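You operate a simulated robot arm through the tools that you are given. There is no shell and no other tool. Be economical: measure what you need, move in short steps, check, and stop when the job is done.

You run a simulated robot arm. Do the job below in one go: nothing can be reset, and whatever is moved stays where it is left.

## Task
Clamp modules 27 and 56 in the rail with the green stop.
Fine: 27 goes next to the purple stop; lock the purple stop first and the green one last.

The check looks at the end state, three seconds after you hand in, the way a careful person would. Anything else that was tipped, shoved, dropped, spilled or broken makes it a failure.

## Robot
A 7-joint arm with a two-finger parallel gripper, fixed in place. Base frame: the origin is at the foot of the arm, x ahead of it, y to its left, z up; the work surface is at about z = 0. Units: mm, degrees, N and s.
With the tool pointing down near the work surface it reaches from about 240 to 620 mm from the base axis. Its first joint turns from -66.0 to 66.0 degrees. Payload 2.6 kg.
Tool frame: the origin (TCP) lies between the finger pads and is the grasp point; the fingertips stand 30 mm ahead of it; z points along the fingers, y is the line along which they close. The gripper opens to 94 mm. The fingers are 28 mm wide and 10 mm thick; the gripper's body (50 by 96 mm) begins 55 mm behind the TCP.
Orientation is that of the tool frame in the base frame, as a unit quaternion [w, x, y, z]. With the fingers straight down and closing along the base's y, the tool's x points along the base's -x, its y along +y and its z along -z.

## Interface
- The arm moves only by the tool move_arm. Its argument "steps" is a list of rows, each a list of 7 numbers: the shift along the tool's x, y, z in mm, then the turn, a rotation vector about the tool's x, y, z in degrees, then the finger opening in mm, from 0 to 94. In form: [[x, y, z, ax, ay, az, hand], ...]. A call has 1 to 8 rows; each row shifts and turns the commanded pose from where the row before left it, along the tool's axes as they then stand. Each row takes 0.2 s and may step no farther than 50 mm and 8.6 degrees from the row before; otherwise, or with a gripper value out of range, the whole call is refused. Where a pose cannot be reached the arm comes as near as it can. A force on the tool above 40 N (or 10 N above the force at the start of the call, whichever is more), or a blocked arm, ends the call early, and 0.2 s more pass. Each finger travels about 72 mm/s and halts on what it meets, pressing with about 23 N; the grip force reading is that of the motor and also rises with nothing between the fingers. The clock runs only during rows and for 0.2 s after the last one: add rows that do not move to give the fingers time. It gives the time, the measured TCP pose, the force on the tool (base axes), the opening and the grip force at its end, in the units of the frame above (readings bear some noise), with the torque about the TCP (base axes, N m) and any sound that the robot's microphone picked up, and new pictures: "show" is both (left out), scene, wrist or none.
- Cameras (640 x 400 px; columns grow to the right, rows downward): "scene" is fixed at [16.8, 436.1, 539.3]; the picture's right is [-0.87, -0.49, 0.00], its down [-0.39, 0.69, -0.61] and it looks along [0.30, -0.53, -0.79] (base axes); focal length 214 px, centre (320, 200). "wrist" rides on the gripper at [76, 14, -102] in the tool frame; the picture's right is [-0.18, 0.98, 0.00], its down [-0.75, -0.14, -0.64] and it looks along [-0.63, -0.12, 0.77] (tool axes); focal length 243 px, centre (320, 200). There is no depth. A picture from a camera that has moved, and an enlarged one, comes with that camera's place and axes in the base frame and with its lens.
- close_up(camera, box): a new picture of the part [left, top, right, bottom] of that camera's present view, enlarged. The clock stands still meanwhile.
- close_job(): hands the job in; it is judged then, once.

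Go step by step. Nothing tells you positions but the pictures and the camera data: compare them with the known pose of the tool, close in by small moves and look again before you grip or let go. The budget is 120 turns and 200 pictures, counting those below and the enlarged ones. Unless the task says otherwise, let go and move clear before handing in, and close with one line.

The tools are called after "Emit:" as a command line: name --pt "numbers of a row" for each row, then --argument value for the rest, lists and objects as JSON in quotes. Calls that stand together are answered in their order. move_arm: Moves the arm, as the interface text tells. Its arguments: {"type":"object","properties":{"steps":{"type":"array","items":{"type":"array","items":{"type":"number"}}},"show":{"type":"string","enum":["both","scene","wrist","none"]}},"required":["steps"]} The other tools are called the same way: close_up (camera, box) takes an enlarged picture of a part of a camera's view; close_job () hands the job in.

At the start:

```text
t: 0.0
position: [353.3, -83.8, 395.8]
tcp_rot: [0.0, 0.0, 1.0, 0.0]
wrist_force: [0.3, 0.5, -0.6]
ft_torque: [-0.01, 0.02, -0.03]
gripper_width: 94.0
gripper_force: 0.1
```

scene: 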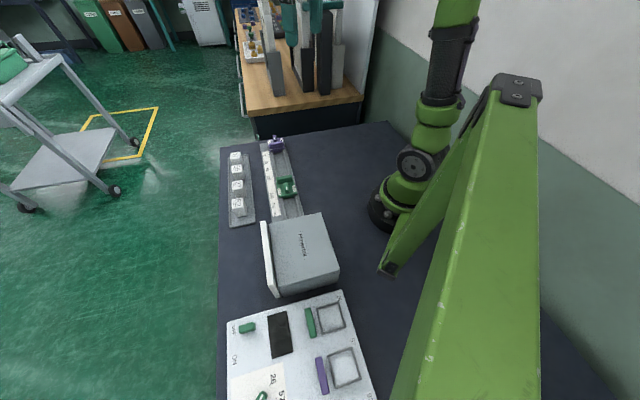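
wrist: 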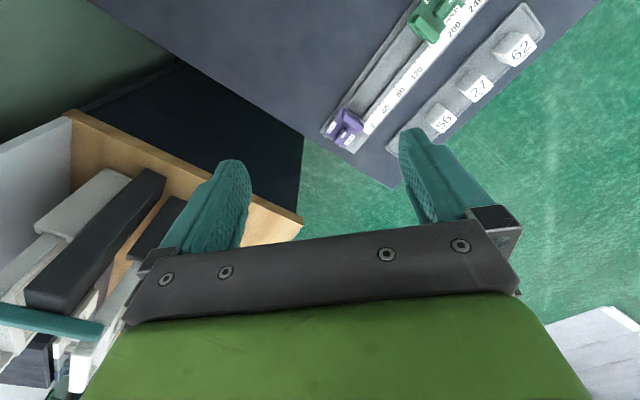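

I see a rail with a green and a purple stop, a rack of numbered modules beside it, and a panel with a display and buttons. I'll enlarge these to read them.

Emit:
close_up --camera "scene" --box '[210, 120, 330, 230]'

Emit:
close_up --camera "scene" --box '[210, 280, 390, 400]'

Emit:
close_up --camera "wrist" --box '[300, 0, 560, 170]'

```text
3.64 times, centred on (270, 175) of scene
camera zoom: at [16.8, 436.1, 539.3], right [-0.87, -0.49, 0.0], down [-0.39, 0.69, -0.61], along [0.3, -0.53, -0.79], focal length 780 px, centre (502, 291)
```

zoom: 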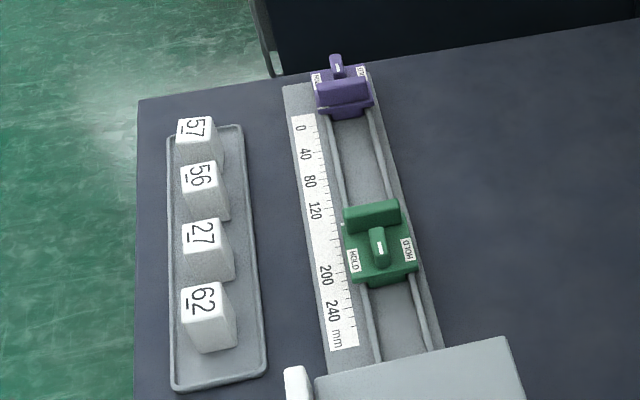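

```text
3.33 times, centred on (300, 340) of scene
camera zoom: at [16.8, 436.1, 539.3], right [-0.87, -0.49, 0.0], down [-0.39, 0.69, -0.61], along [0.3, -0.53, -0.79], focal length 715 px, centre (387, -267)
```

zoom: 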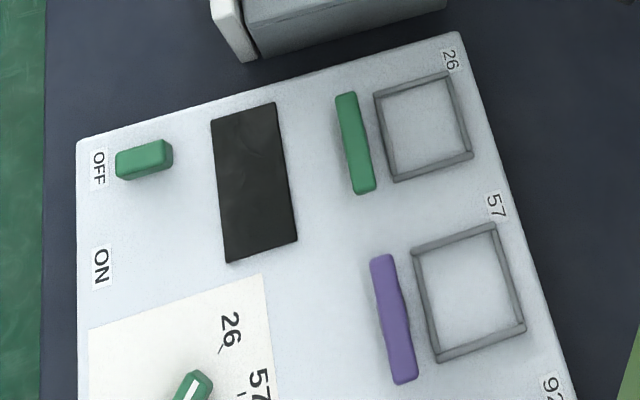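

```text
2.35 times, centred on (430, 85) of wrist
camera zoom: at [277.9, -69.5, 497.9], right [0.18, 0.98, 0.0], down [0.75, -0.14, 0.64], along [0.63, -0.12, -0.77], focal length 571 px, centre (61, 471)
```

zoom: 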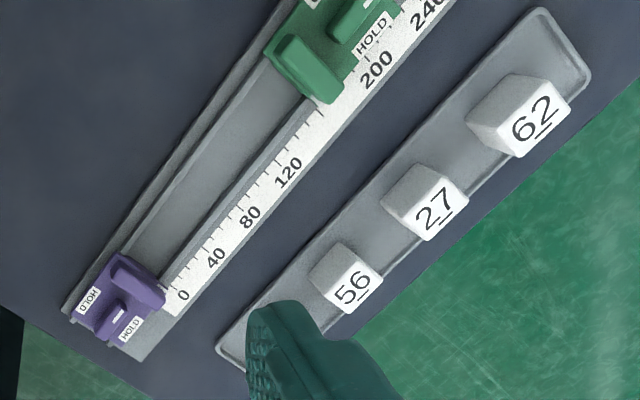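

The rail lies at about 45° in the base frame, with purple near (476,-46), green near (331,99), and the rack on the far side. I'll move over the rail and yaw the tool so the camera looks along it.

Emit:
move_arm --pt "4.6 36.8 27.2 0 0 0 94" --pt "4.6 36.8 27.2 0 0 0 94" --pt "4.6 36.8 27.2 0 0 0 94" --pt "4.6 36.8 27.2 0 0 0 94" --pt "4.6 36.8 27.2 0 0 0 94" --pt "0 0 0 0 0 7.5 94" --pt "0 0 0 0 0 7.5 94" --pt "0 0 0 0 0 7.5 94" --show "none"

Emit:
move_arm --pt "0 0 0 0 0 7.5 94" --pt "0 0 0 0 0 7.5 94" --pt "0 0 0 0 0 7.5 94" --pt "0 0 0 0 0 0 94"

```text
t: 1.8
position: [332.5, 99.2, 259.8]
tcp_rot: [0.0, 0.196, 0.981, 0.0]
wrist_force: [0.6, 0.3, 0.5]
ft_torque: [0.02, 0.01, 0.02]
gripper_width: 93.8
gripper_force: 0.1
```

```text
t: 2.8
position: [330.5, 100.2, 260.0]
tcp_rot: [0.001, 0.383, 0.924, -0.001]
wrist_force: [0.1, -0.3, -0.8]
ft_torque: [-0.01, 0.0, 0.01]
gripper_width: 94.1
gripper_force: 0.1
camera wrist: at [287.7, 164.4, 361.8], right [0.83, 0.56, 0.0], down [0.43, -0.63, 0.64], along [0.36, -0.53, -0.77], focal length 243 px, centre (320, 200)
```

scene: 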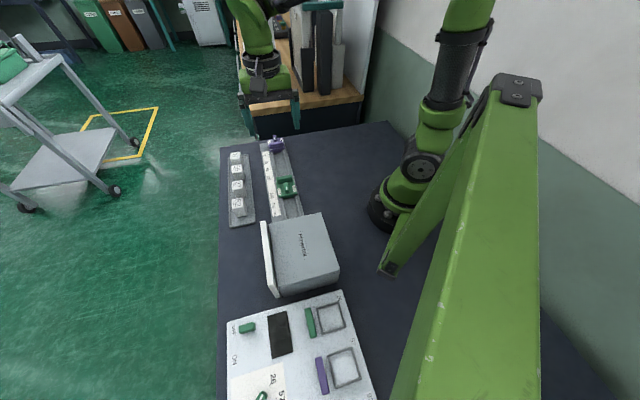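
wrist: 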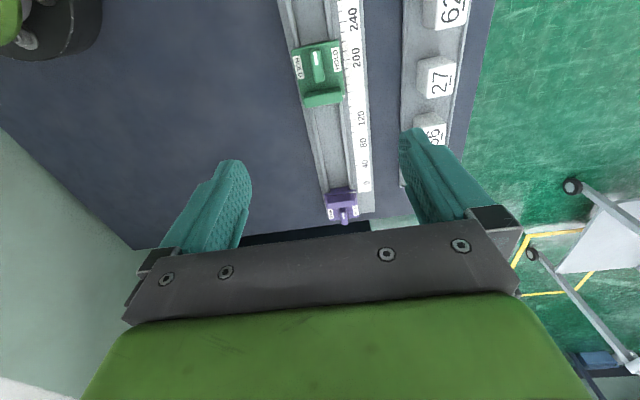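

The green stop is about directly below the TCP. I'll zoom in for detail on the stops and modules.

Emit:
close_up --camera "wrist" --box '[260, 20, 400, 110]'

Emit:
close_up --camera "wrist" --box '[290, 140, 410, 230]'

Emit:
close_up --camera "wrist" --box '[380, 0, 500, 150]'

```text
4.44 times, centred on (330, 65) of wrist
camera zoom: at [287.7, 164.4, 361.8], right [0.83, 0.56, 0.0], down [0.43, -0.63, 0.64], along [0.36, -0.53, -0.77], focal length 1078 px, centre (276, 800)
```

zoom: 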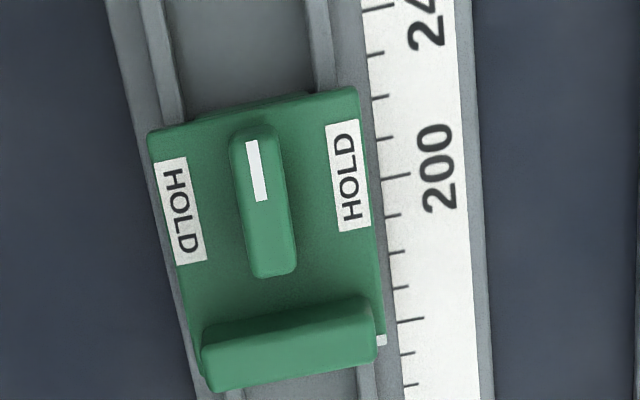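

```text
4.44 times, centred on (350, 185) of wrist
camera zoom: at [287.7, 164.4, 361.8], right [0.83, 0.56, 0.0], down [0.43, -0.63, 0.64], along [0.36, -0.53, -0.77], focal length 1078 px, centre (187, 267)
```

zoom: 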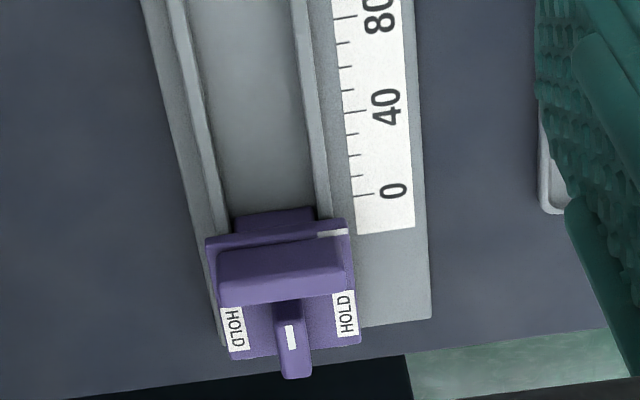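

```text
2.67 times, centred on (440, 75) of wrist
camera zoom: at [287.7, 164.4, 361.8], right [0.83, 0.56, 0.0], down [0.43, -0.63, 0.64], along [0.36, -0.53, -0.77], focal length 647 px, centre (0, 533)
```

zoom: 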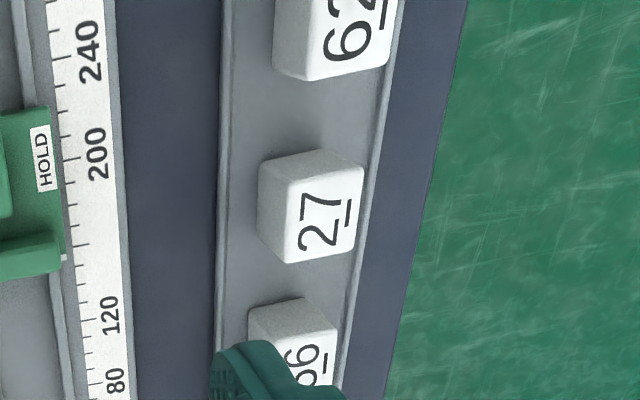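

Triangulating from both cameras: the lever tops are at about z=50, the green lever near (320,112), module 27's top near (444,182,59), and 56 near (490,133,59). Next I'll look at the purple stop from close by.

Emit:
move_arm --pt "-38 0 22 0 0 0 94" --pt "-38 0 22 0 0 0 94" --pt "-38 0 22 0 0 0 94" --pt "-38 0 22 0 0 0 94" --pt "-38 0 22 0 0 0 94" --pt "0 0 0 0 0 0 94"

```text
t: 4.2
position: [466.2, -34.3, 148.5]
tcp_rot: [0.0, 0.383, 0.924, 0.0]
wrist_force: [-0.1, 0.6, -0.1]
ft_torque: [-0.03, -0.02, -0.02]
gripper_width: 94.2
gripper_force: 0.1
camera wrist: at [421.8, 30.2, 251.1], right [0.83, 0.56, 0.0], down [0.43, -0.63, 0.64], along [0.36, -0.53, -0.77], focal length 243 px, centre (320, 200)
```

scene: 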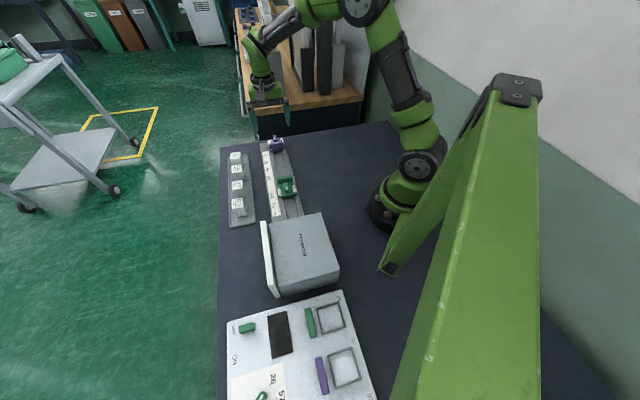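
wrist: 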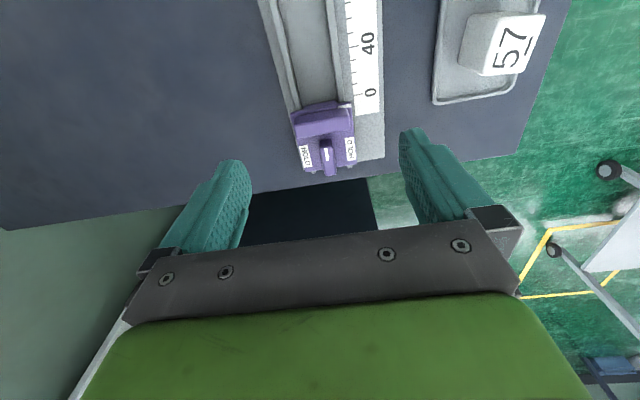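

Emit:
close_up --camera "wrist" --box '[260, 60, 400, 200]'

Emit:
close_up --camera "scene" --box '[250, 125, 300, 165]'

```text
2.86 times, centred on (330, 130) of wrist
camera zoom: at [421.8, 30.2, 251.1], right [0.83, 0.56, 0.0], down [0.43, -0.63, 0.64], along [0.36, -0.53, -0.77], focal length 693 px, centre (291, 400)
```

zoom: 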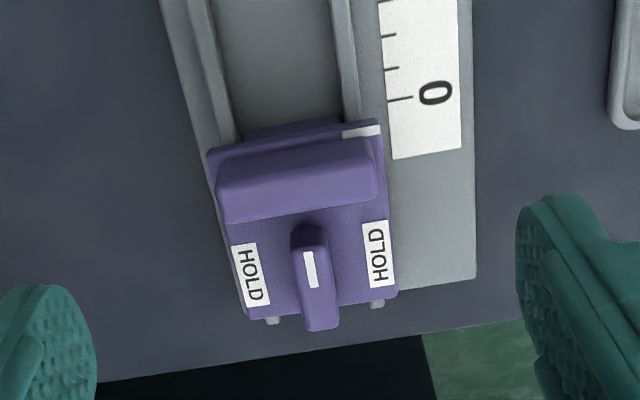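

```text
10.00 times, centred on (275, 145) of scene
camera zoom: at [16.8, 436.1, 539.3], right [-0.87, -0.49, 0.0], down [-0.39, 0.69, -0.61], along [0.3, -0.53, -0.79], focal length 2145 px, centre (770, 750)
```

zoom: 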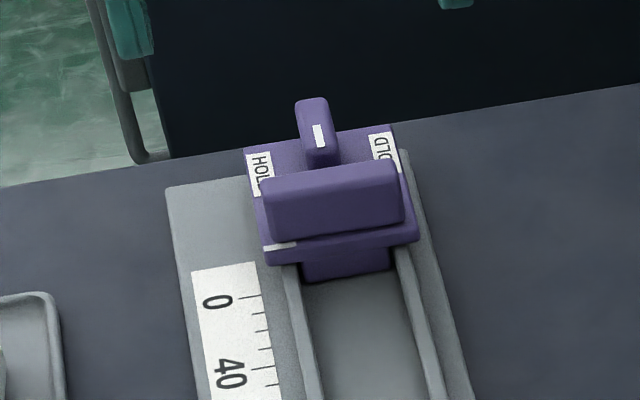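

Purple's lever pivots about (497,-66) with its top at z≈50. I'll hover above it, partly close the fingers and check alignment.

Emit:
move_arm --pt "-22 -0.3 12 0 0 0 70" --pt "-22 -0.3 12 0 0 0 50" --pt "0 0 24 0 0 0 40" --pt "0 0 0 0 0 0 40"

Emit:
close_up --camera "wrist" --box '[220, 80, 420, 240]'

Emit:
close_up --camera "scene" --box '[245, 100, 315, 165]'

```text
t: 5.2
position: [495.4, -65.1, 102.3]
tcp_rot: [0.0, 0.382, 0.924, 0.0]
wrist_force: [-0.2, 0.1, 0.8]
ft_torque: [-0.01, 0.04, 0.04]
gripper_width: 39.9
gripper_force: 0.1
camera wrist: at [451.7, -1.2, 204.3], right [0.83, 0.56, 0.0], down [0.43, -0.63, 0.64], along [0.36, -0.53, -0.77], focal length 243 px, centre (320, 200)
```

scene: 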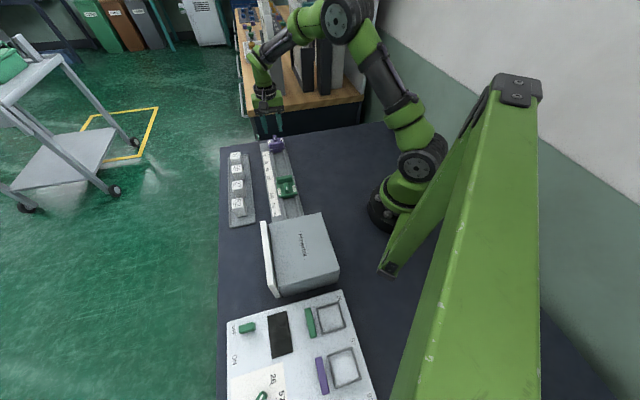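
wrist: 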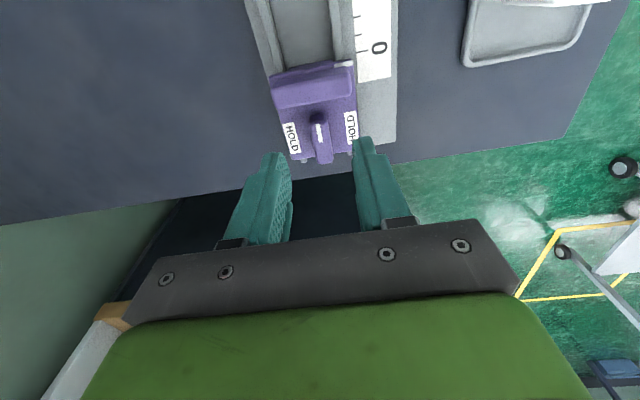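

```text
2.50 times, centred on (320, 160) of wrist
camera zoom: at [451.7, -1.2, 204.3], right [0.83, 0.56, 0.0], down [0.43, -0.63, 0.64], along [0.36, -0.53, -0.77], focal length 606 px, centre (320, 300)
```

zoom: 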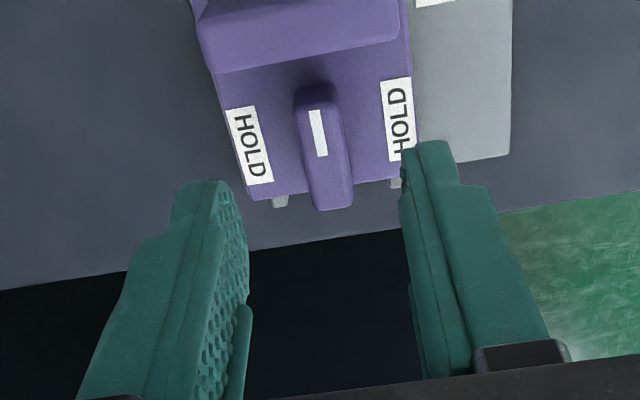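

```text
6.15 times, centred on (280, 132) of scene
camera zoom: at [16.8, 436.1, 539.3], right [-0.87, -0.49, 0.0], down [-0.39, 0.69, -0.61], along [0.3, -0.53, -0.79], focal length 1320 px, centre (566, 615)
```

zoom: 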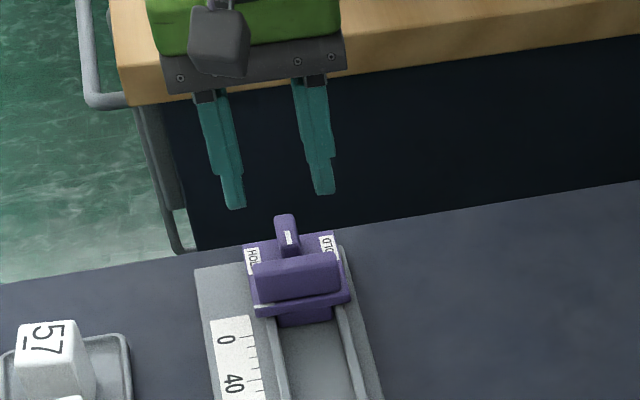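

The lever is centred between the fingers to within about 2 mm. I'll go down with the tips just above the stop body and close.

Emit:
move_arm --pt "0 2 18 0 0 0 40" --pt "0 0 17 0 0 0 40" --pt "0 0 0 0 0 0 40" --show "none"

Emit:
close_up --camera "wrist" --box '[220, 80, 420, 240]'

Emit:
close_up --camera "scene" --box '[245, 100, 315, 165]'

```text
t: 6.0
position: [498.1, -64.7, 66.9]
tcp_rot: [0.001, 0.382, 0.924, 0.0]
wrist_force: [-0.1, 0.0, -0.9]
ft_torque: [-0.01, 0.01, 0.03]
gripper_width: 39.9
gripper_force: 0.0
```

```text
2.50 times, centred on (320, 160) of wrist
camera zoom: at [453.8, 0.3, 168.6], right [0.83, 0.56, 0.0], down [0.43, -0.63, 0.64], along [0.36, -0.53, -0.77], focal length 606 px, centre (320, 300)
```

zoom: 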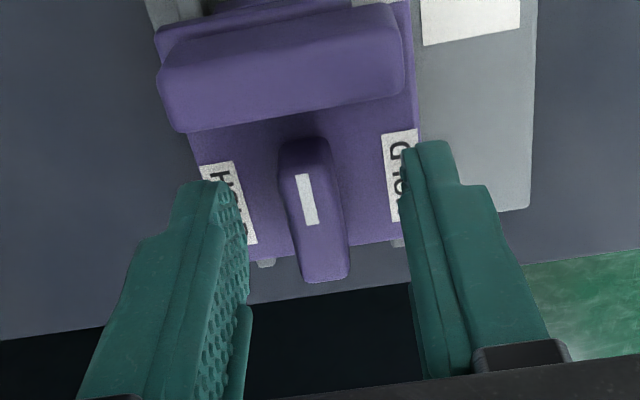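

```text
6.15 times, centred on (280, 132) of scene
camera zoom: at [16.8, 436.1, 539.3], right [-0.87, -0.49, 0.0], down [-0.39, 0.69, -0.61], along [0.3, -0.53, -0.79], focal length 1320 px, centre (566, 615)
```

zoom: 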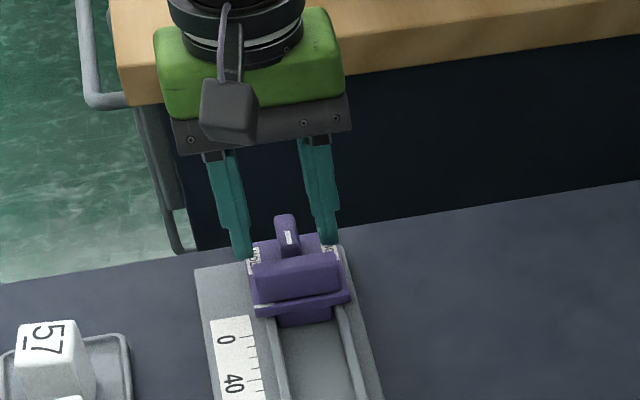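

Emit:
move_arm --pt "0 0 0 0 0 0 8" --pt "0 0 0 0 0 0 8" --pt "0 0 0 0 0 0 8" --show "wrist"

```text
t: 6.8
position: [496.9, -66.3, 66.5]
tcp_rot: [-0.001, 0.384, 0.923, -0.001]
wrist_force: [-12.7, -8.3, 2.9]
ft_torque: [-0.06, 0.33, -0.04]
gripper_width: 12.6
gripper_force: 45.0
camera wrist: at [453.3, -1.0, 168.5], right [0.83, 0.56, 0.0], down [0.43, -0.63, 0.64], along [0.36, -0.53, -0.77], focal length 243 px, centre (320, 200)
```

wrist: 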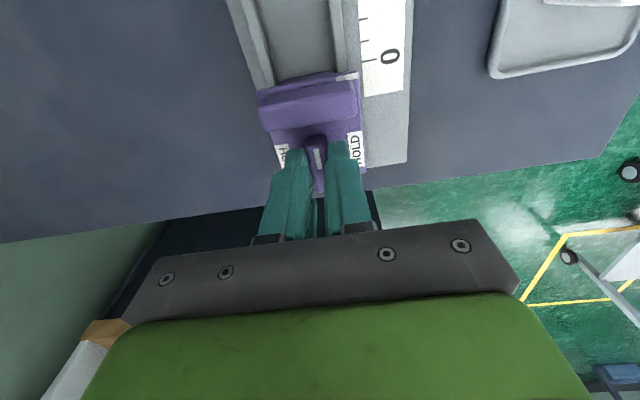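

Gripped, with the lever 12.6 mm wide. I'll relieve the side load and start turning a few degrees to see if it moves freely.

Emit:
move_arm --pt "0 -2 0 0 0 0 8" --pt "0 0 0 0 0 -7.5 8" --pt "0 0 0 0 0 -7.5 8" --pt "0 0 0 0 0 -7.5 8" --pt "0 0 0 0 0 -7.5 8" --pt "0 0 0 0 0 0 8" --show "wrist"

```text
t: 8.2
position: [494.4, -65.9, 65.9]
tcp_rot: [-0.006, 0.134, 0.991, 0.001]
wrist_force: [-33.1, 1.8, 11.1]
ft_torque: [0.13, 0.37, -1.63]
gripper_width: 23.6
gripper_force: 44.8
camera wrist: at [424.7, -31.4, 169.5], right [0.44, 0.9, 0.0], down [0.7, -0.34, 0.63], along [0.57, -0.28, -0.77], focal length 243 px, centre (320, 200)
```

wrist: 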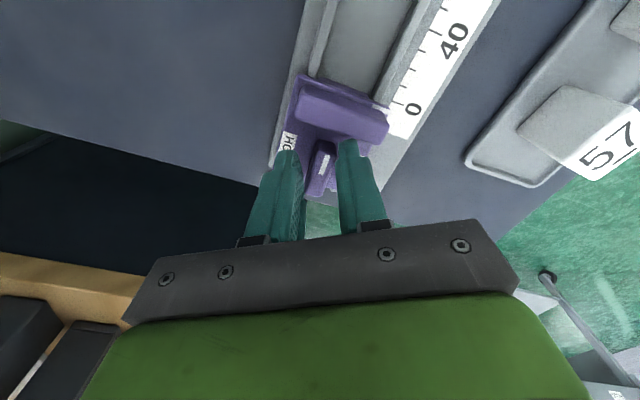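

Emit:
close_up --camera "wrist" --box '[260, 60, 420, 210]'

Emit:
close_up --camera "scene" --box '[255, 120, 305, 160]'

```text
2.67 times, centred on (340, 135) of wrist
camera zoom: at [424.7, -31.4, 169.5], right [0.44, 0.9, 0.0], down [0.7, -0.34, 0.63], along [0.57, -0.28, -0.77], focal length 647 px, centre (267, 373)
```

zoom: 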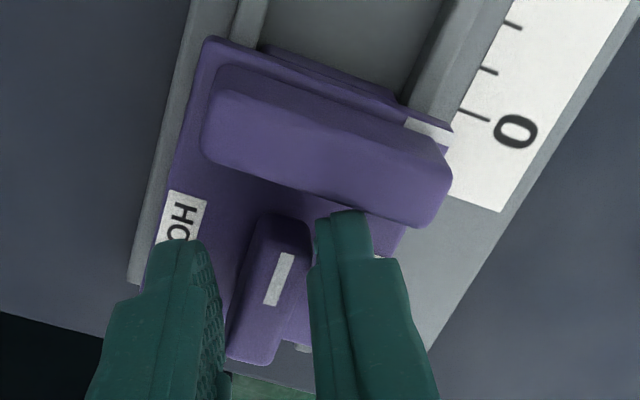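

```text
10.00 times, centred on (280, 140) of scene
camera zoom: at [16.7, 436.1, 539.3], right [-0.87, -0.49, 0.0], down [-0.39, 0.69, -0.61], along [0.3, -0.53, -0.79], focal length 2145 px, centre (720, 800)
```

zoom: 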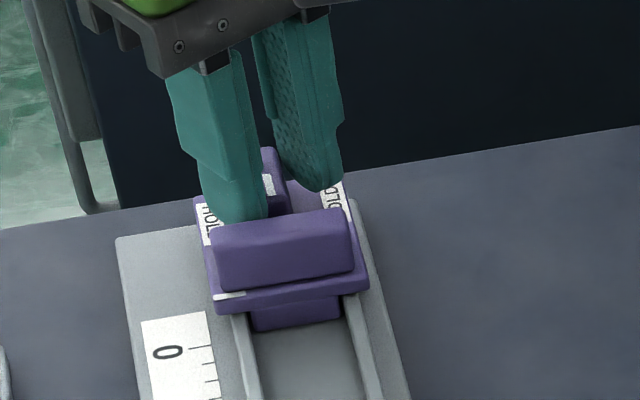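

The lever did not turn counter-clockwise; the fingers slipped around it. I'll undo that and try clockwise.

Emit:
move_arm --pt "0 0 0 0 0 7.5 30" --pt "0 0 0 0 0 7.5 26" --pt "0 0 0 0 0 7.5 26" --pt "0 0 0 0 0 7.5 26" --pt "0 0 0 0 0 0 8" --pt "0 0 0 0 0 0 8" --show "none"

Emit:
close_up --camera "wrist" --box '[240, 60, 400, 210]'

```text
t: 9.6
position: [496.7, -65.6, 68.5]
tcp_rot: [-0.001, 0.383, 0.924, 0.001]
wrist_force: [1.7, 1.4, -0.3]
ft_torque: [-0.07, -0.13, 0.0]
gripper_width: 12.4
gripper_force: 45.4
```

```text
2.67 times, centred on (320, 135) of wrist
camera zoom: at [452.5, -1.3, 169.2], right [0.83, 0.56, 0.0], down [0.43, -0.63, 0.64], along [0.36, -0.53, -0.77], focal length 647 px, centre (320, 373)
```

zoom: 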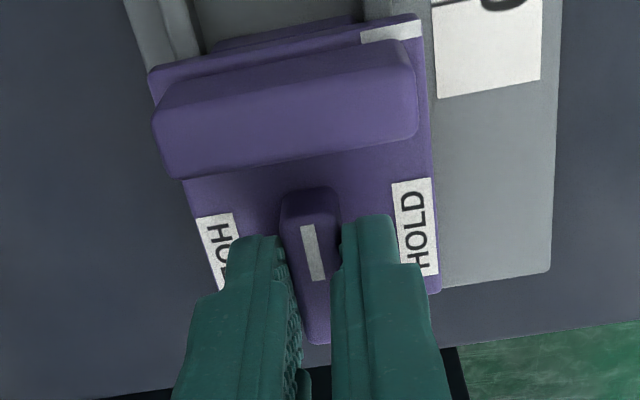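

Emit:
move_arm --pt "0 0 0 0 0 5 8" --pt "0 0 0 0 0 5 8" --pt "0 0 0 0 0 5 8" --pt "0 0 0 0 0 5 8" --pt "0 0 0 0 0 0 8" --show "none"

Emit:
close_up --camera "wrist" --box '[240, 60, 400, 210]'

```text
t: 10.8
position: [497.4, -64.9, 66.6]
tcp_rot: [0.0, 0.537, 0.844, 0.001]
wrist_force: [7.8, 6.5, -2.6]
ft_torque: [-0.29, -0.38, 0.0]
gripper_width: 12.5
gripper_force: 44.7
```

```text
2.67 times, centred on (320, 135) of wrist
camera zoom: at [477.2, 9.9, 169.2], right [0.97, 0.25, 0.0], down [0.19, -0.74, 0.64], along [0.16, -0.62, -0.77], focal length 647 px, centre (320, 373)
```

zoom: 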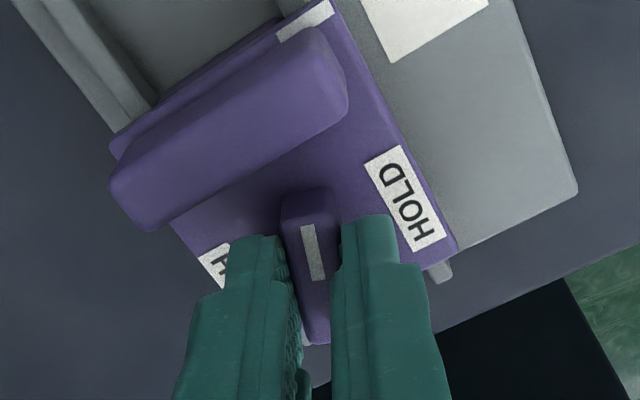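

Clockwise the lever turns freely. I'll continue to 90°.

Emit:
move_arm --pt "0 0 0 0 0 7 8" --pt "0 0 0 0 0 7 8" --pt "0 0 0 0 0 7 8" --pt "0 0 0 0 0 7 8" --pt "0 0 0 0 0 7 8" --pt "0 0 0 0 0 7 8" --pt "0 0 0 0 0 7 8" --pt "0 0 0 0 0 0 8" --show "none"

Emit:
close_up --camera "wrist" --box '[240, 60, 400, 210]'

```text
t: 12.6
position: [498.5, -65.3, 67.1]
tcp_rot: [-0.001, 0.839, 0.544, 0.002]
wrist_force: [12.9, 13.7, 1.6]
ft_torque: [0.06, -0.19, 0.0]
gripper_width: 12.3
gripper_force: 45.0
```

```text
2.67 times, centred on (320, 135) of wrist
camera zoom: at [540.7, -1.0, 169.4], right [0.82, -0.57, 0.0], down [-0.44, -0.63, 0.64], along [-0.37, -0.53, -0.77], focal length 647 px, centre (320, 373)
```

zoom: 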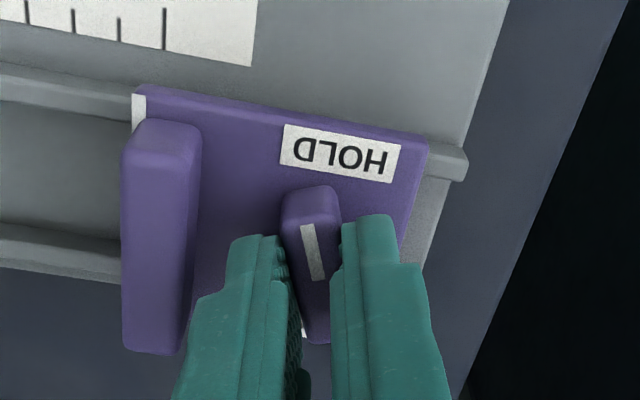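

Emit:
move_arm --pt "0 0 0 0 0 7 8" --pt "0 0 0 0 0 7 8" --pt "0 0 0 0 0 7 8" --pt "0 0 0 0 0 3 8" --pt "0 0 0 0 0 0 8" --show "none"

Emit:
close_up --camera "wrist" --box '[240, 60, 400, 210]'

```text
t: 13.8
position: [497.2, -64.5, 68.3]
tcp_rot: [-0.001, 0.933, 0.359, 0.001]
wrist_force: [14.6, 12.9, 3.5]
ft_torque: [0.33, -0.37, 1.32]
gripper_width: 12.7
gripper_force: 44.5
```

```text
2.67 times, centred on (320, 135) of wrist
camera zoom: at [562.8, -24.5, 169.4], right [0.52, -0.85, 0.0], down [-0.66, -0.4, 0.64], along [-0.55, -0.33, -0.77], focal length 647 px, centre (320, 373)
```

zoom: 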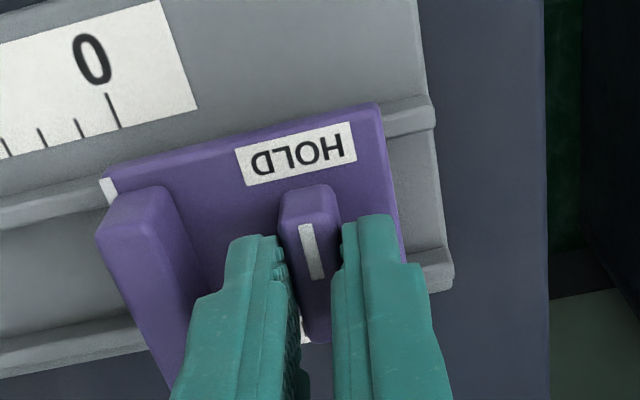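

It hit a hard stop at about 90°, pointing at HOLD, so purple is locked. I'll release, lift and turn back.

Emit:
move_arm --pt "0 0 0 0 0 0 22" --pt "0 0 0 0 0 0 22" --pt "0 0 -40 0 0 0 22" --pt "0 0 -50 0 0 0 30" --pt "0 0 0 0 0 -7.75 50" --pt "0 0 0 0 0 -7.75 80" --pt "0 0 0 0 0 -7.75 94" --pt "0 0 0 0 0 -7.75 94" --show "scene"

Emit:
close_up --camera "scene" --box '[255, 120, 305, 160]'

Emit:
move_arm --pt "0 0 0 0 0 -7.75 94" --pt "0 0 0 0 0 -7.75 94" --pt "0 0 0 0 0 -7.75 94" --pt "0 0 0 0 0 -7.75 94" --pt "0 0 0 0 0 -7.75 94" --pt "0 0 0 0 0 -7.75 94" --pt "0 0 0 0 0 -7.75 94" --pt "0 0 0 0 0 -7.75 94" --show "none"

```text
t: 15.6
position: [496.6, -65.0, 157.1]
tcp_rot: [0.001, 0.803, 0.596, 0.0]
wrist_force: [0.0, 0.6, 0.3]
ft_torque: [0.02, -0.01, -0.01]
gripper_width: 94.1
gripper_force: 0.1
```

scene: 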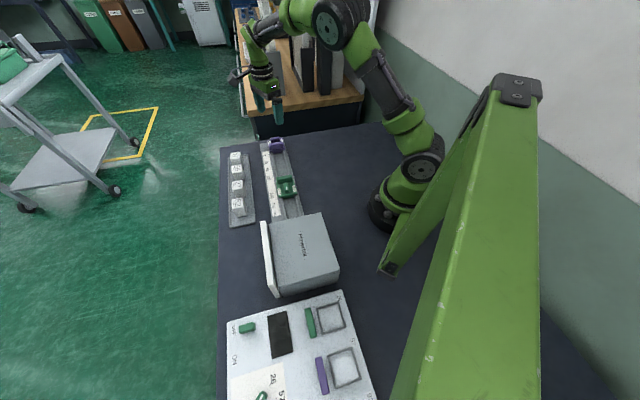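

```text
10.00 times, centred on (280, 140) of scene
camera zoom: at [16.8, 436.1, 539.3], right [-0.87, -0.49, 0.0], down [-0.39, 0.69, -0.61], along [0.3, -0.53, -0.79], focal length 2145 px, centre (720, 800)
```

zoom: 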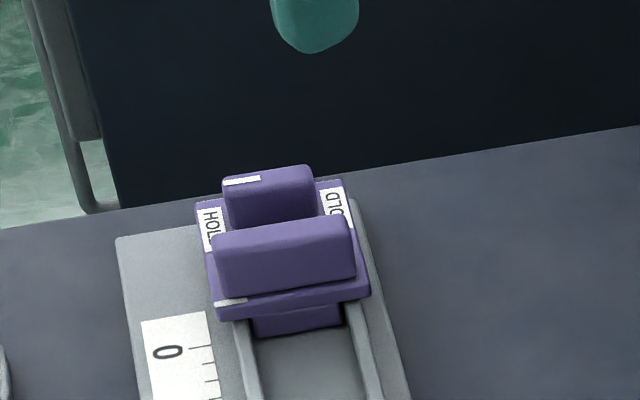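

```text
t: 17.4
position: [497.0, -65.6, 157.1]
tcp_rot: [0.0, 0.382, 0.924, 0.0]
wrist_force: [0.2, 0.7, -1.0]
ft_torque: [0.0, 0.01, 0.0]
gripper_width: 94.0
gripper_force: 0.0
```

Purple's lever now lies across the rail, on HOLD. Next I'll hover over module 27.

Emit:
move_arm --pt "35.4 22.9 0 0 0 0 94" --pt "35.4 22.9 0 0 0 0 94" --pt "35.4 22.9 0 0 0 0 94" --pt "35.4 22.9 0 0 0 0 94" --pt "35.4 22.9 0 0 0 0 94" --pt "35.4 22.9 0 0 0 0 94" --pt "0 0 0 0 0 0 94" --show "wrist"

Emit:
close_up --camera "wrist" --box '[220, 40, 420, 200]'

Emit:
close_up --camera "scene" --box '[215, 140, 275, 230]'

```text
t: 19.0
position: [443.3, 181.0, 157.4]
tcp_rot: [0.0, 0.384, 0.924, 0.0]
wrist_force: [-0.6, 0.7, 0.4]
ft_torque: [0.01, -0.02, 0.0]
gripper_width: 93.8
gripper_force: 0.1
camera wrist: at [399.4, 245.1, 258.7], right [0.83, 0.56, 0.0], down [0.43, -0.63, 0.64], along [0.36, -0.53, -0.77], focal length 243 px, centre (320, 200)
```

wrist: 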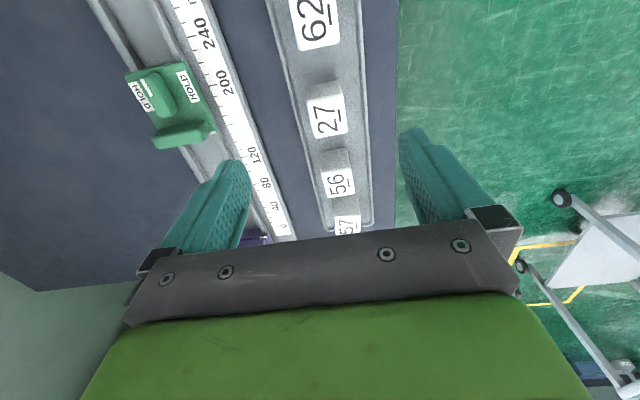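

```text
2.50 times, centred on (320, 120) of wrist
camera zoom: at [399.4, 245.1, 258.7], right [0.83, 0.56, 0.0], down [0.43, -0.63, 0.64], along [0.36, -0.53, -0.77], focal length 606 px, centre (320, 400)
```

zoom: 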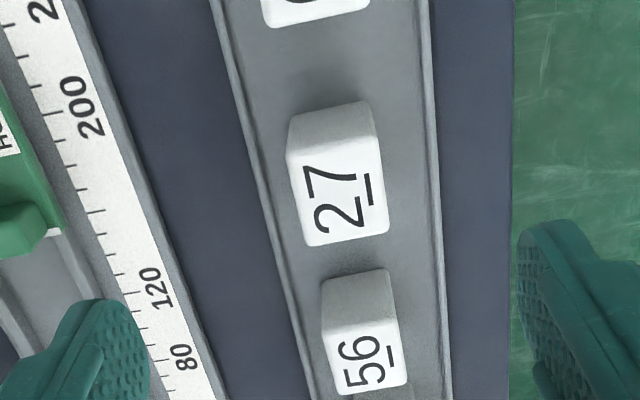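

```text
4.44 times, centred on (245, 185) of scene
camera zoom: at [16.7, 436.1, 539.3], right [-0.87, -0.49, 0.0], down [-0.39, 0.69, -0.61], along [0.3, -0.53, -0.79], focal length 953 px, centre (653, 267)
```

zoom: 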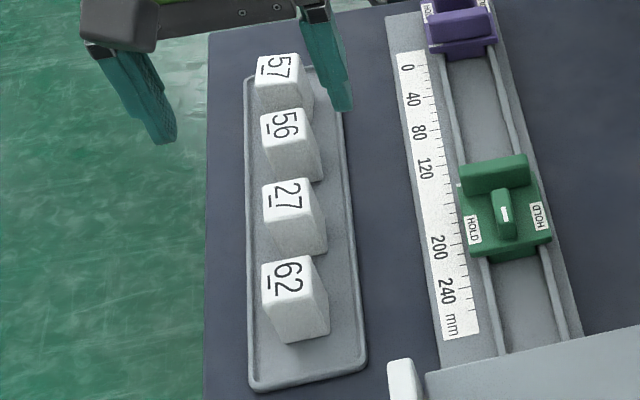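

27 appears about 6.5 mm off along tool y. I'll correct, descend partway and check again.

Emit:
move_arm --pt "0 6.5 20 0 0 0 94" --pt "0 0 25 0 0 0 80" --pt "0 0 0 0 0 0 80" --show "wrist"

Emit:
close_up --camera "wrist" --box '[220, 40, 420, 200]'

Emit:
close_up --camera "scene" --box '[215, 140, 275, 200]'

```text
t: 19.8
position: [449.6, 184.7, 111.1]
tcp_rot: [0.001, 0.382, 0.924, 0.001]
wrist_force: [-0.3, 0.6, 0.1]
ft_torque: [0.01, 0.02, 0.04]
gripper_width: 80.1
gripper_force: 0.1
camera wrist: at [404.8, 249.8, 214.1], right [0.83, 0.56, 0.0], down [0.43, -0.63, 0.64], along [0.36, -0.53, -0.77], focal length 243 px, centre (320, 200)
```

wrist: 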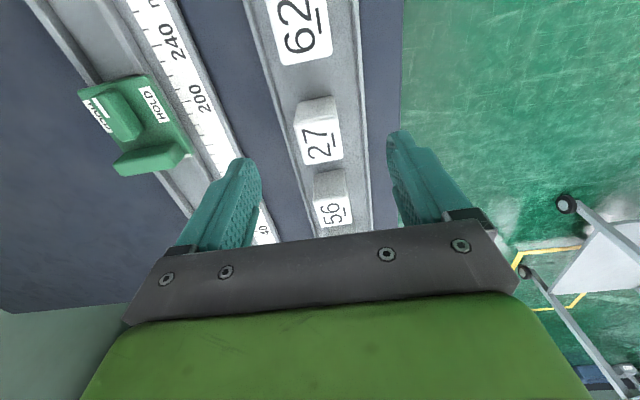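

```text
2.50 times, centred on (320, 120) of wrist
camera zoom: at [404.8, 249.8, 214.1], right [0.83, 0.56, 0.0], down [0.43, -0.63, 0.64], along [0.36, -0.53, -0.77], focal length 606 px, centre (320, 400)
```

zoom: 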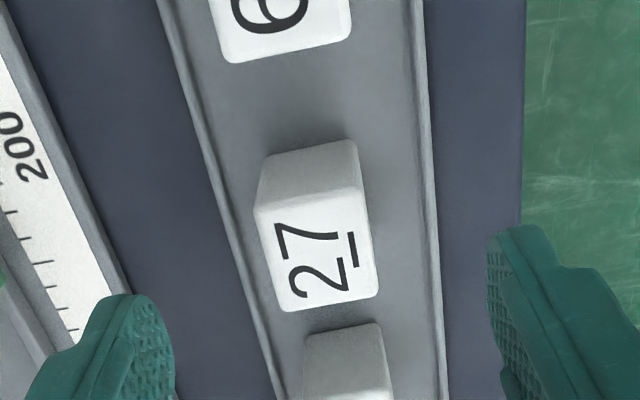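

```text
6.67 times, centred on (245, 170) of scene
camera zoom: at [16.8, 436.1, 539.3], right [-0.87, -0.49, 0.0], down [-0.39, 0.69, -0.61], along [0.3, -0.53, -0.79], focal length 1430 px, centre (820, 400)
```

zoom: 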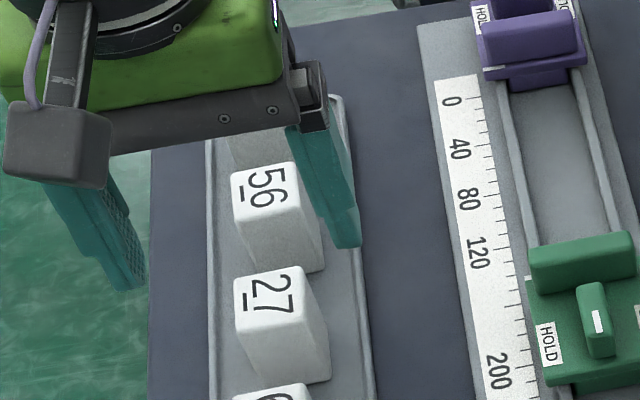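

Emit:
close_up --camera "scene" --box '[230, 170, 260, 200]'

Emit:
close_up --camera "wrist" --box '[270, 80, 370, 180]'

```text
13.33 times, centred on (245, 185) of scene
camera zoom: at [16.8, 436.1, 539.3], right [-0.87, -0.49, 0.0], down [-0.39, 0.69, -0.61], along [0.3, -0.53, -0.79], focal length 2860 px, centre (1320, 400)
```

zoom: 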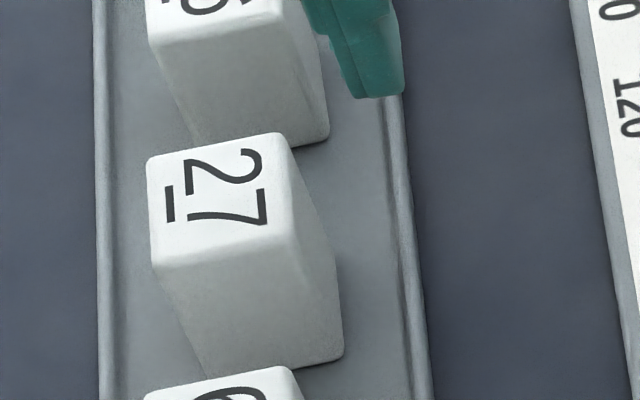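

```text
4.00 times, centred on (320, 130) of wrist
camera zoom: at [404.8, 249.8, 214.1], right [0.83, 0.56, 0.0], down [0.43, -0.63, 0.64], along [0.36, -0.53, -0.77], focal length 970 px, centre (320, 480)
```

zoom: 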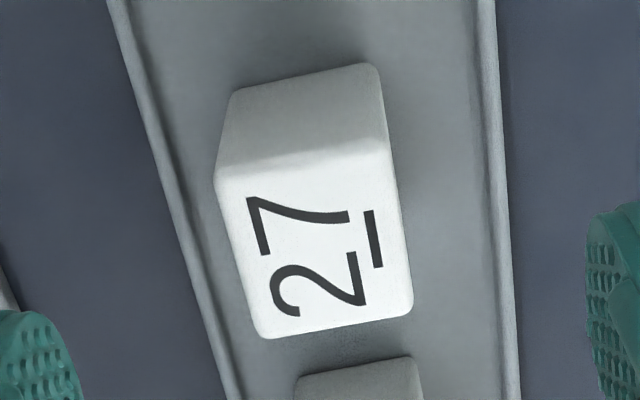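

Module 27 is about 32 mm square with its top at z≈44, centred near (451,181). I'll correct and descend with the tips at z≈22.

Emit:
move_arm --pt "-3.6 -1.6 20 0 0 0 70" --pt "0 0 20 0 0 0 60" --pt "0 0 10 0 0 0 60" --pt "0 0 9 0 0 0 60" --pt "0 0 0 0 0 0 60" --show "wrist"

Emit:
close_up --camera "wrist" --box '[220, 80, 420, 240]'

Emit:
close_up --camera "scene" --box '[220, 150, 270, 200]'

```text
t: 21.0
position: [449.6, 181.8, 52.1]
tcp_rot: [0.0, 0.382, 0.924, 0.0]
wrist_force: [-0.7, -0.2, 0.3]
ft_torque: [0.02, -0.03, 0.01]
gripper_width: 60.0
gripper_force: 0.0
camera wrist: at [405.3, 246.2, 154.7], right [0.83, 0.56, 0.0], down [0.43, -0.63, 0.64], along [0.36, -0.53, -0.77], focal length 243 px, centre (320, 200)
```

wrist: 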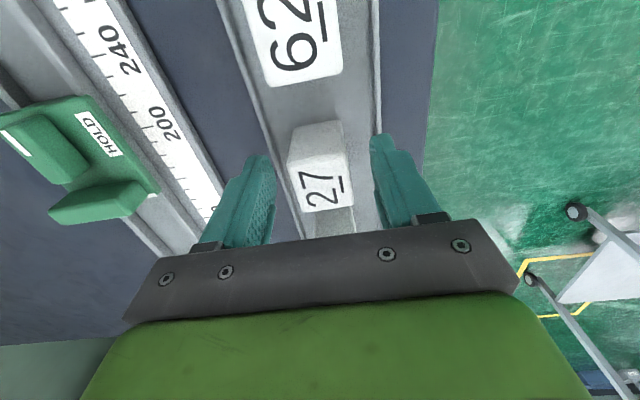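

```text
2.50 times, centred on (320, 160) of wrist
camera zoom: at [405.3, 246.2, 154.7], right [0.83, 0.56, 0.0], down [0.43, -0.63, 0.64], along [0.36, -0.53, -0.77], focal length 606 px, centre (320, 300)
```

zoom: 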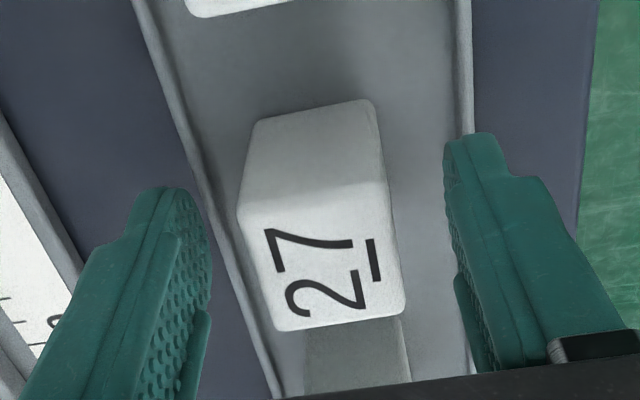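

```text
8.00 times, centred on (245, 175) of scene
camera zoom: at [16.8, 436.1, 539.3], right [-0.87, -0.49, 0.0], down [-0.39, 0.69, -0.61], along [0.3, -0.53, -0.79], focal length 1716 px, centre (920, 400)
```

zoom: 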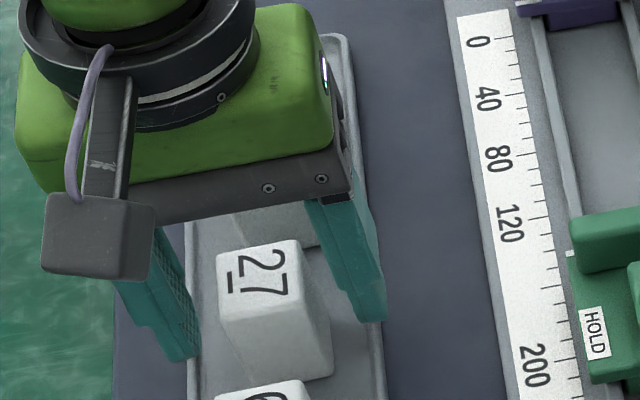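

Emit:
move_arm --pt "-3.5 1.7 0 0 0 0 60" --pt "0 0 0 0 0 0 25" --pt "0 0 0 0 0 0 25" --pt "0 0 0 0 0 0 25" --show "none"

Emit:
close_up --camera "wrist" --box '[220, 80, 420, 240]'

```text
t: 22.0
position: [453.7, 181.3, 52.5]
tcp_rot: [0.0, 0.383, 0.924, 0.0]
wrist_force: [-0.5, 0.6, -1.1]
ft_torque: [0.0, 0.01, 0.0]
gripper_width: 35.4
gripper_force: 22.9
```

```text
2.50 times, centred on (320, 160) of wrist
camera zoom: at [409.2, 245.0, 154.6], right [0.83, 0.56, 0.0], down [0.43, -0.63, 0.64], along [0.36, -0.53, -0.77], focal length 606 px, centre (320, 300)
```

zoom: 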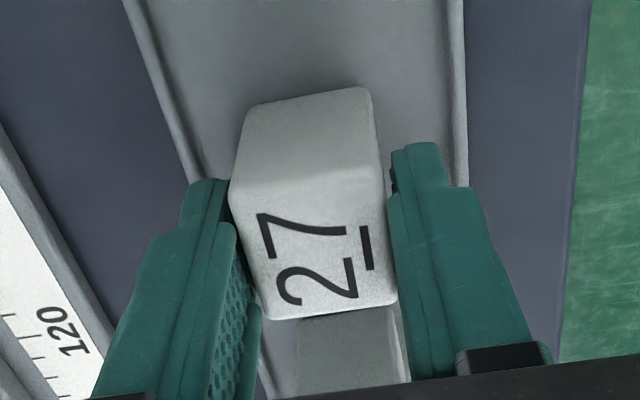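

27 is gripped and 35 mm wide. I'll lift it and carry it over the rail in front of the purple stop.

Emit:
move_arm --pt "0 0 -40 0 0 0 25" --pt "0 0 -40 0 0 0 25" --pt "-25 -28.8 0 0 0 0 25" --pt "-25 -28.8 0 0 0 0 25" --pt "-25 -28.8 0 0 0 0 25" --pt "-25 -28.8 0 0 0 0 25" --pt "-25 -28.8 0 0 0 0 25" --pt "0 0 0 0 0 0 25"

Emit:
close_up --camera "wrist" --box '[220, 40, 420, 240]'

Emit:
close_up --camera "scene" --box '[240, 100, 320, 180]'

```text
t: 23.8
position: [438.7, -9.3, 132.9]
tcp_rot: [-0.001, 0.383, 0.924, 0.001]
wrist_force: [0.5, -0.4, 0.1]
ft_torque: [-0.01, -0.01, -0.02]
gripper_width: 35.3
gripper_force: 23.4
camera wrist: at [395.2, 54.4, 234.5], right [0.83, 0.56, 0.0], down [0.43, -0.63, 0.64], along [0.36, -0.53, -0.77], focal length 243 px, centre (320, 200)
```

scene: 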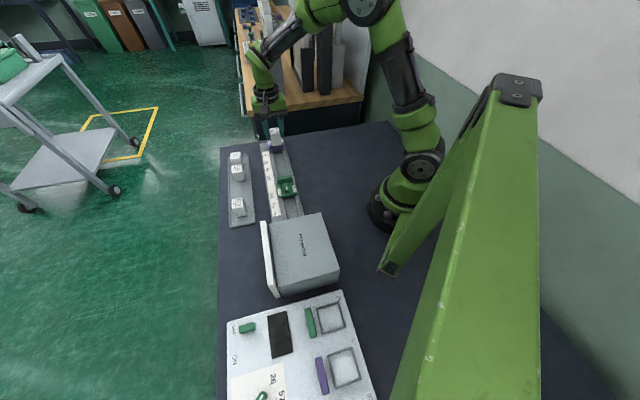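
wrist: 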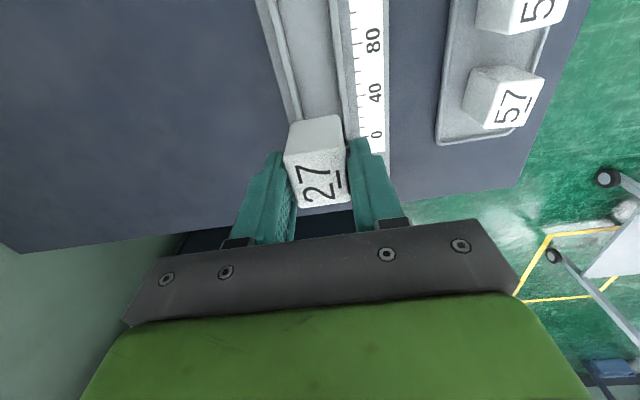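

```text
2.00 times, centred on (320, 140) of wrist
camera zoom: at [395.2, 54.4, 234.5], right [0.83, 0.56, 0.0], down [0.43, -0.63, 0.64], along [0.36, -0.53, -0.77], focal length 485 px, centre (320, 320)
```

zoom: 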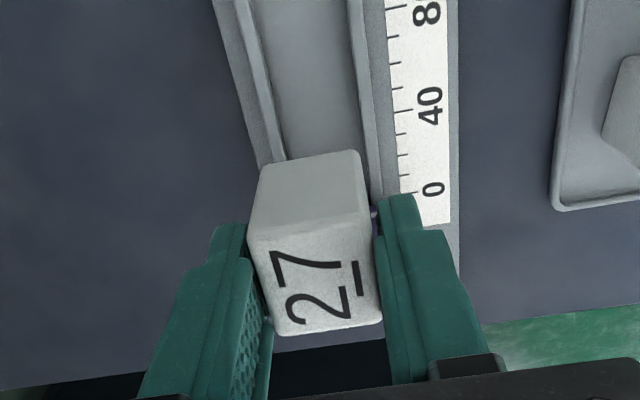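

```text
5.00 times, centred on (280, 140) of scene
camera zoom: at [16.8, 436.1, 539.3], right [-0.87, -0.49, 0.0], down [-0.39, 0.69, -0.61], along [0.3, -0.53, -0.79], focal length 1072 px, centre (520, 500)
```

zoom: 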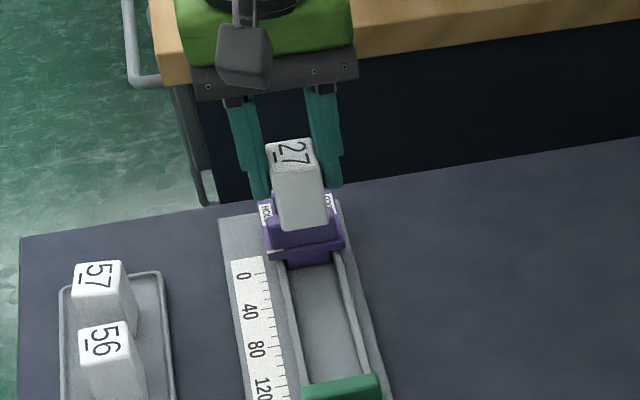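

Emit:
close_up --camera "wrist" --box '[250, 40, 370, 130]'

Emit:
close_up --camera "scene" --box '[255, 130, 305, 180]'

```text
4.44 times, centred on (310, 85) of wrist
camera zoom: at [395.2, 54.4, 234.5], right [0.83, 0.56, 0.0], down [0.43, -0.63, 0.64], along [0.36, -0.53, -0.77], focal length 1078 px, centre (364, 711)
```

zoom: 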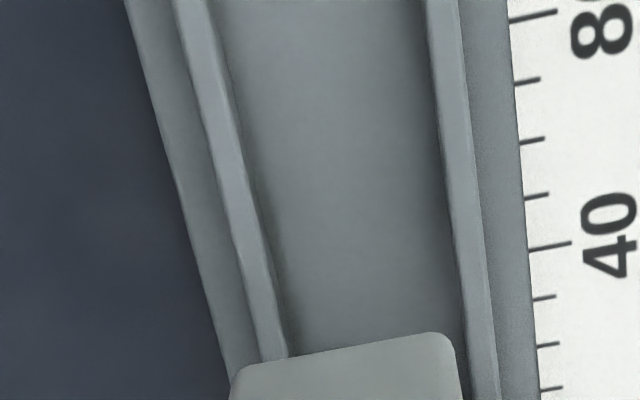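

```text
8.00 times, centred on (280, 155) of scene
camera zoom: at [16.8, 436.1, 539.3], right [-0.87, -0.49, 0.0], down [-0.39, 0.69, -0.61], along [0.3, -0.53, -0.79], focal length 1716 px, centre (640, 560)
```

zoom: 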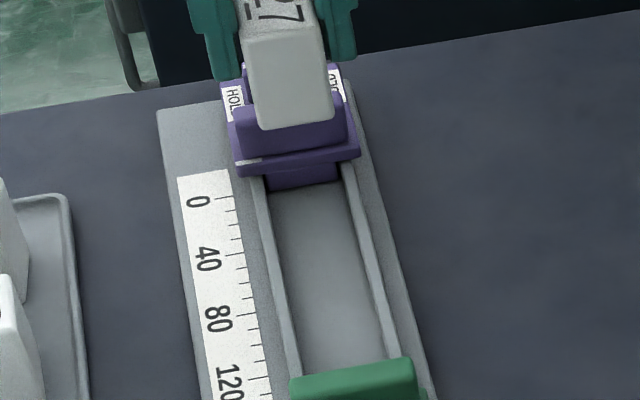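

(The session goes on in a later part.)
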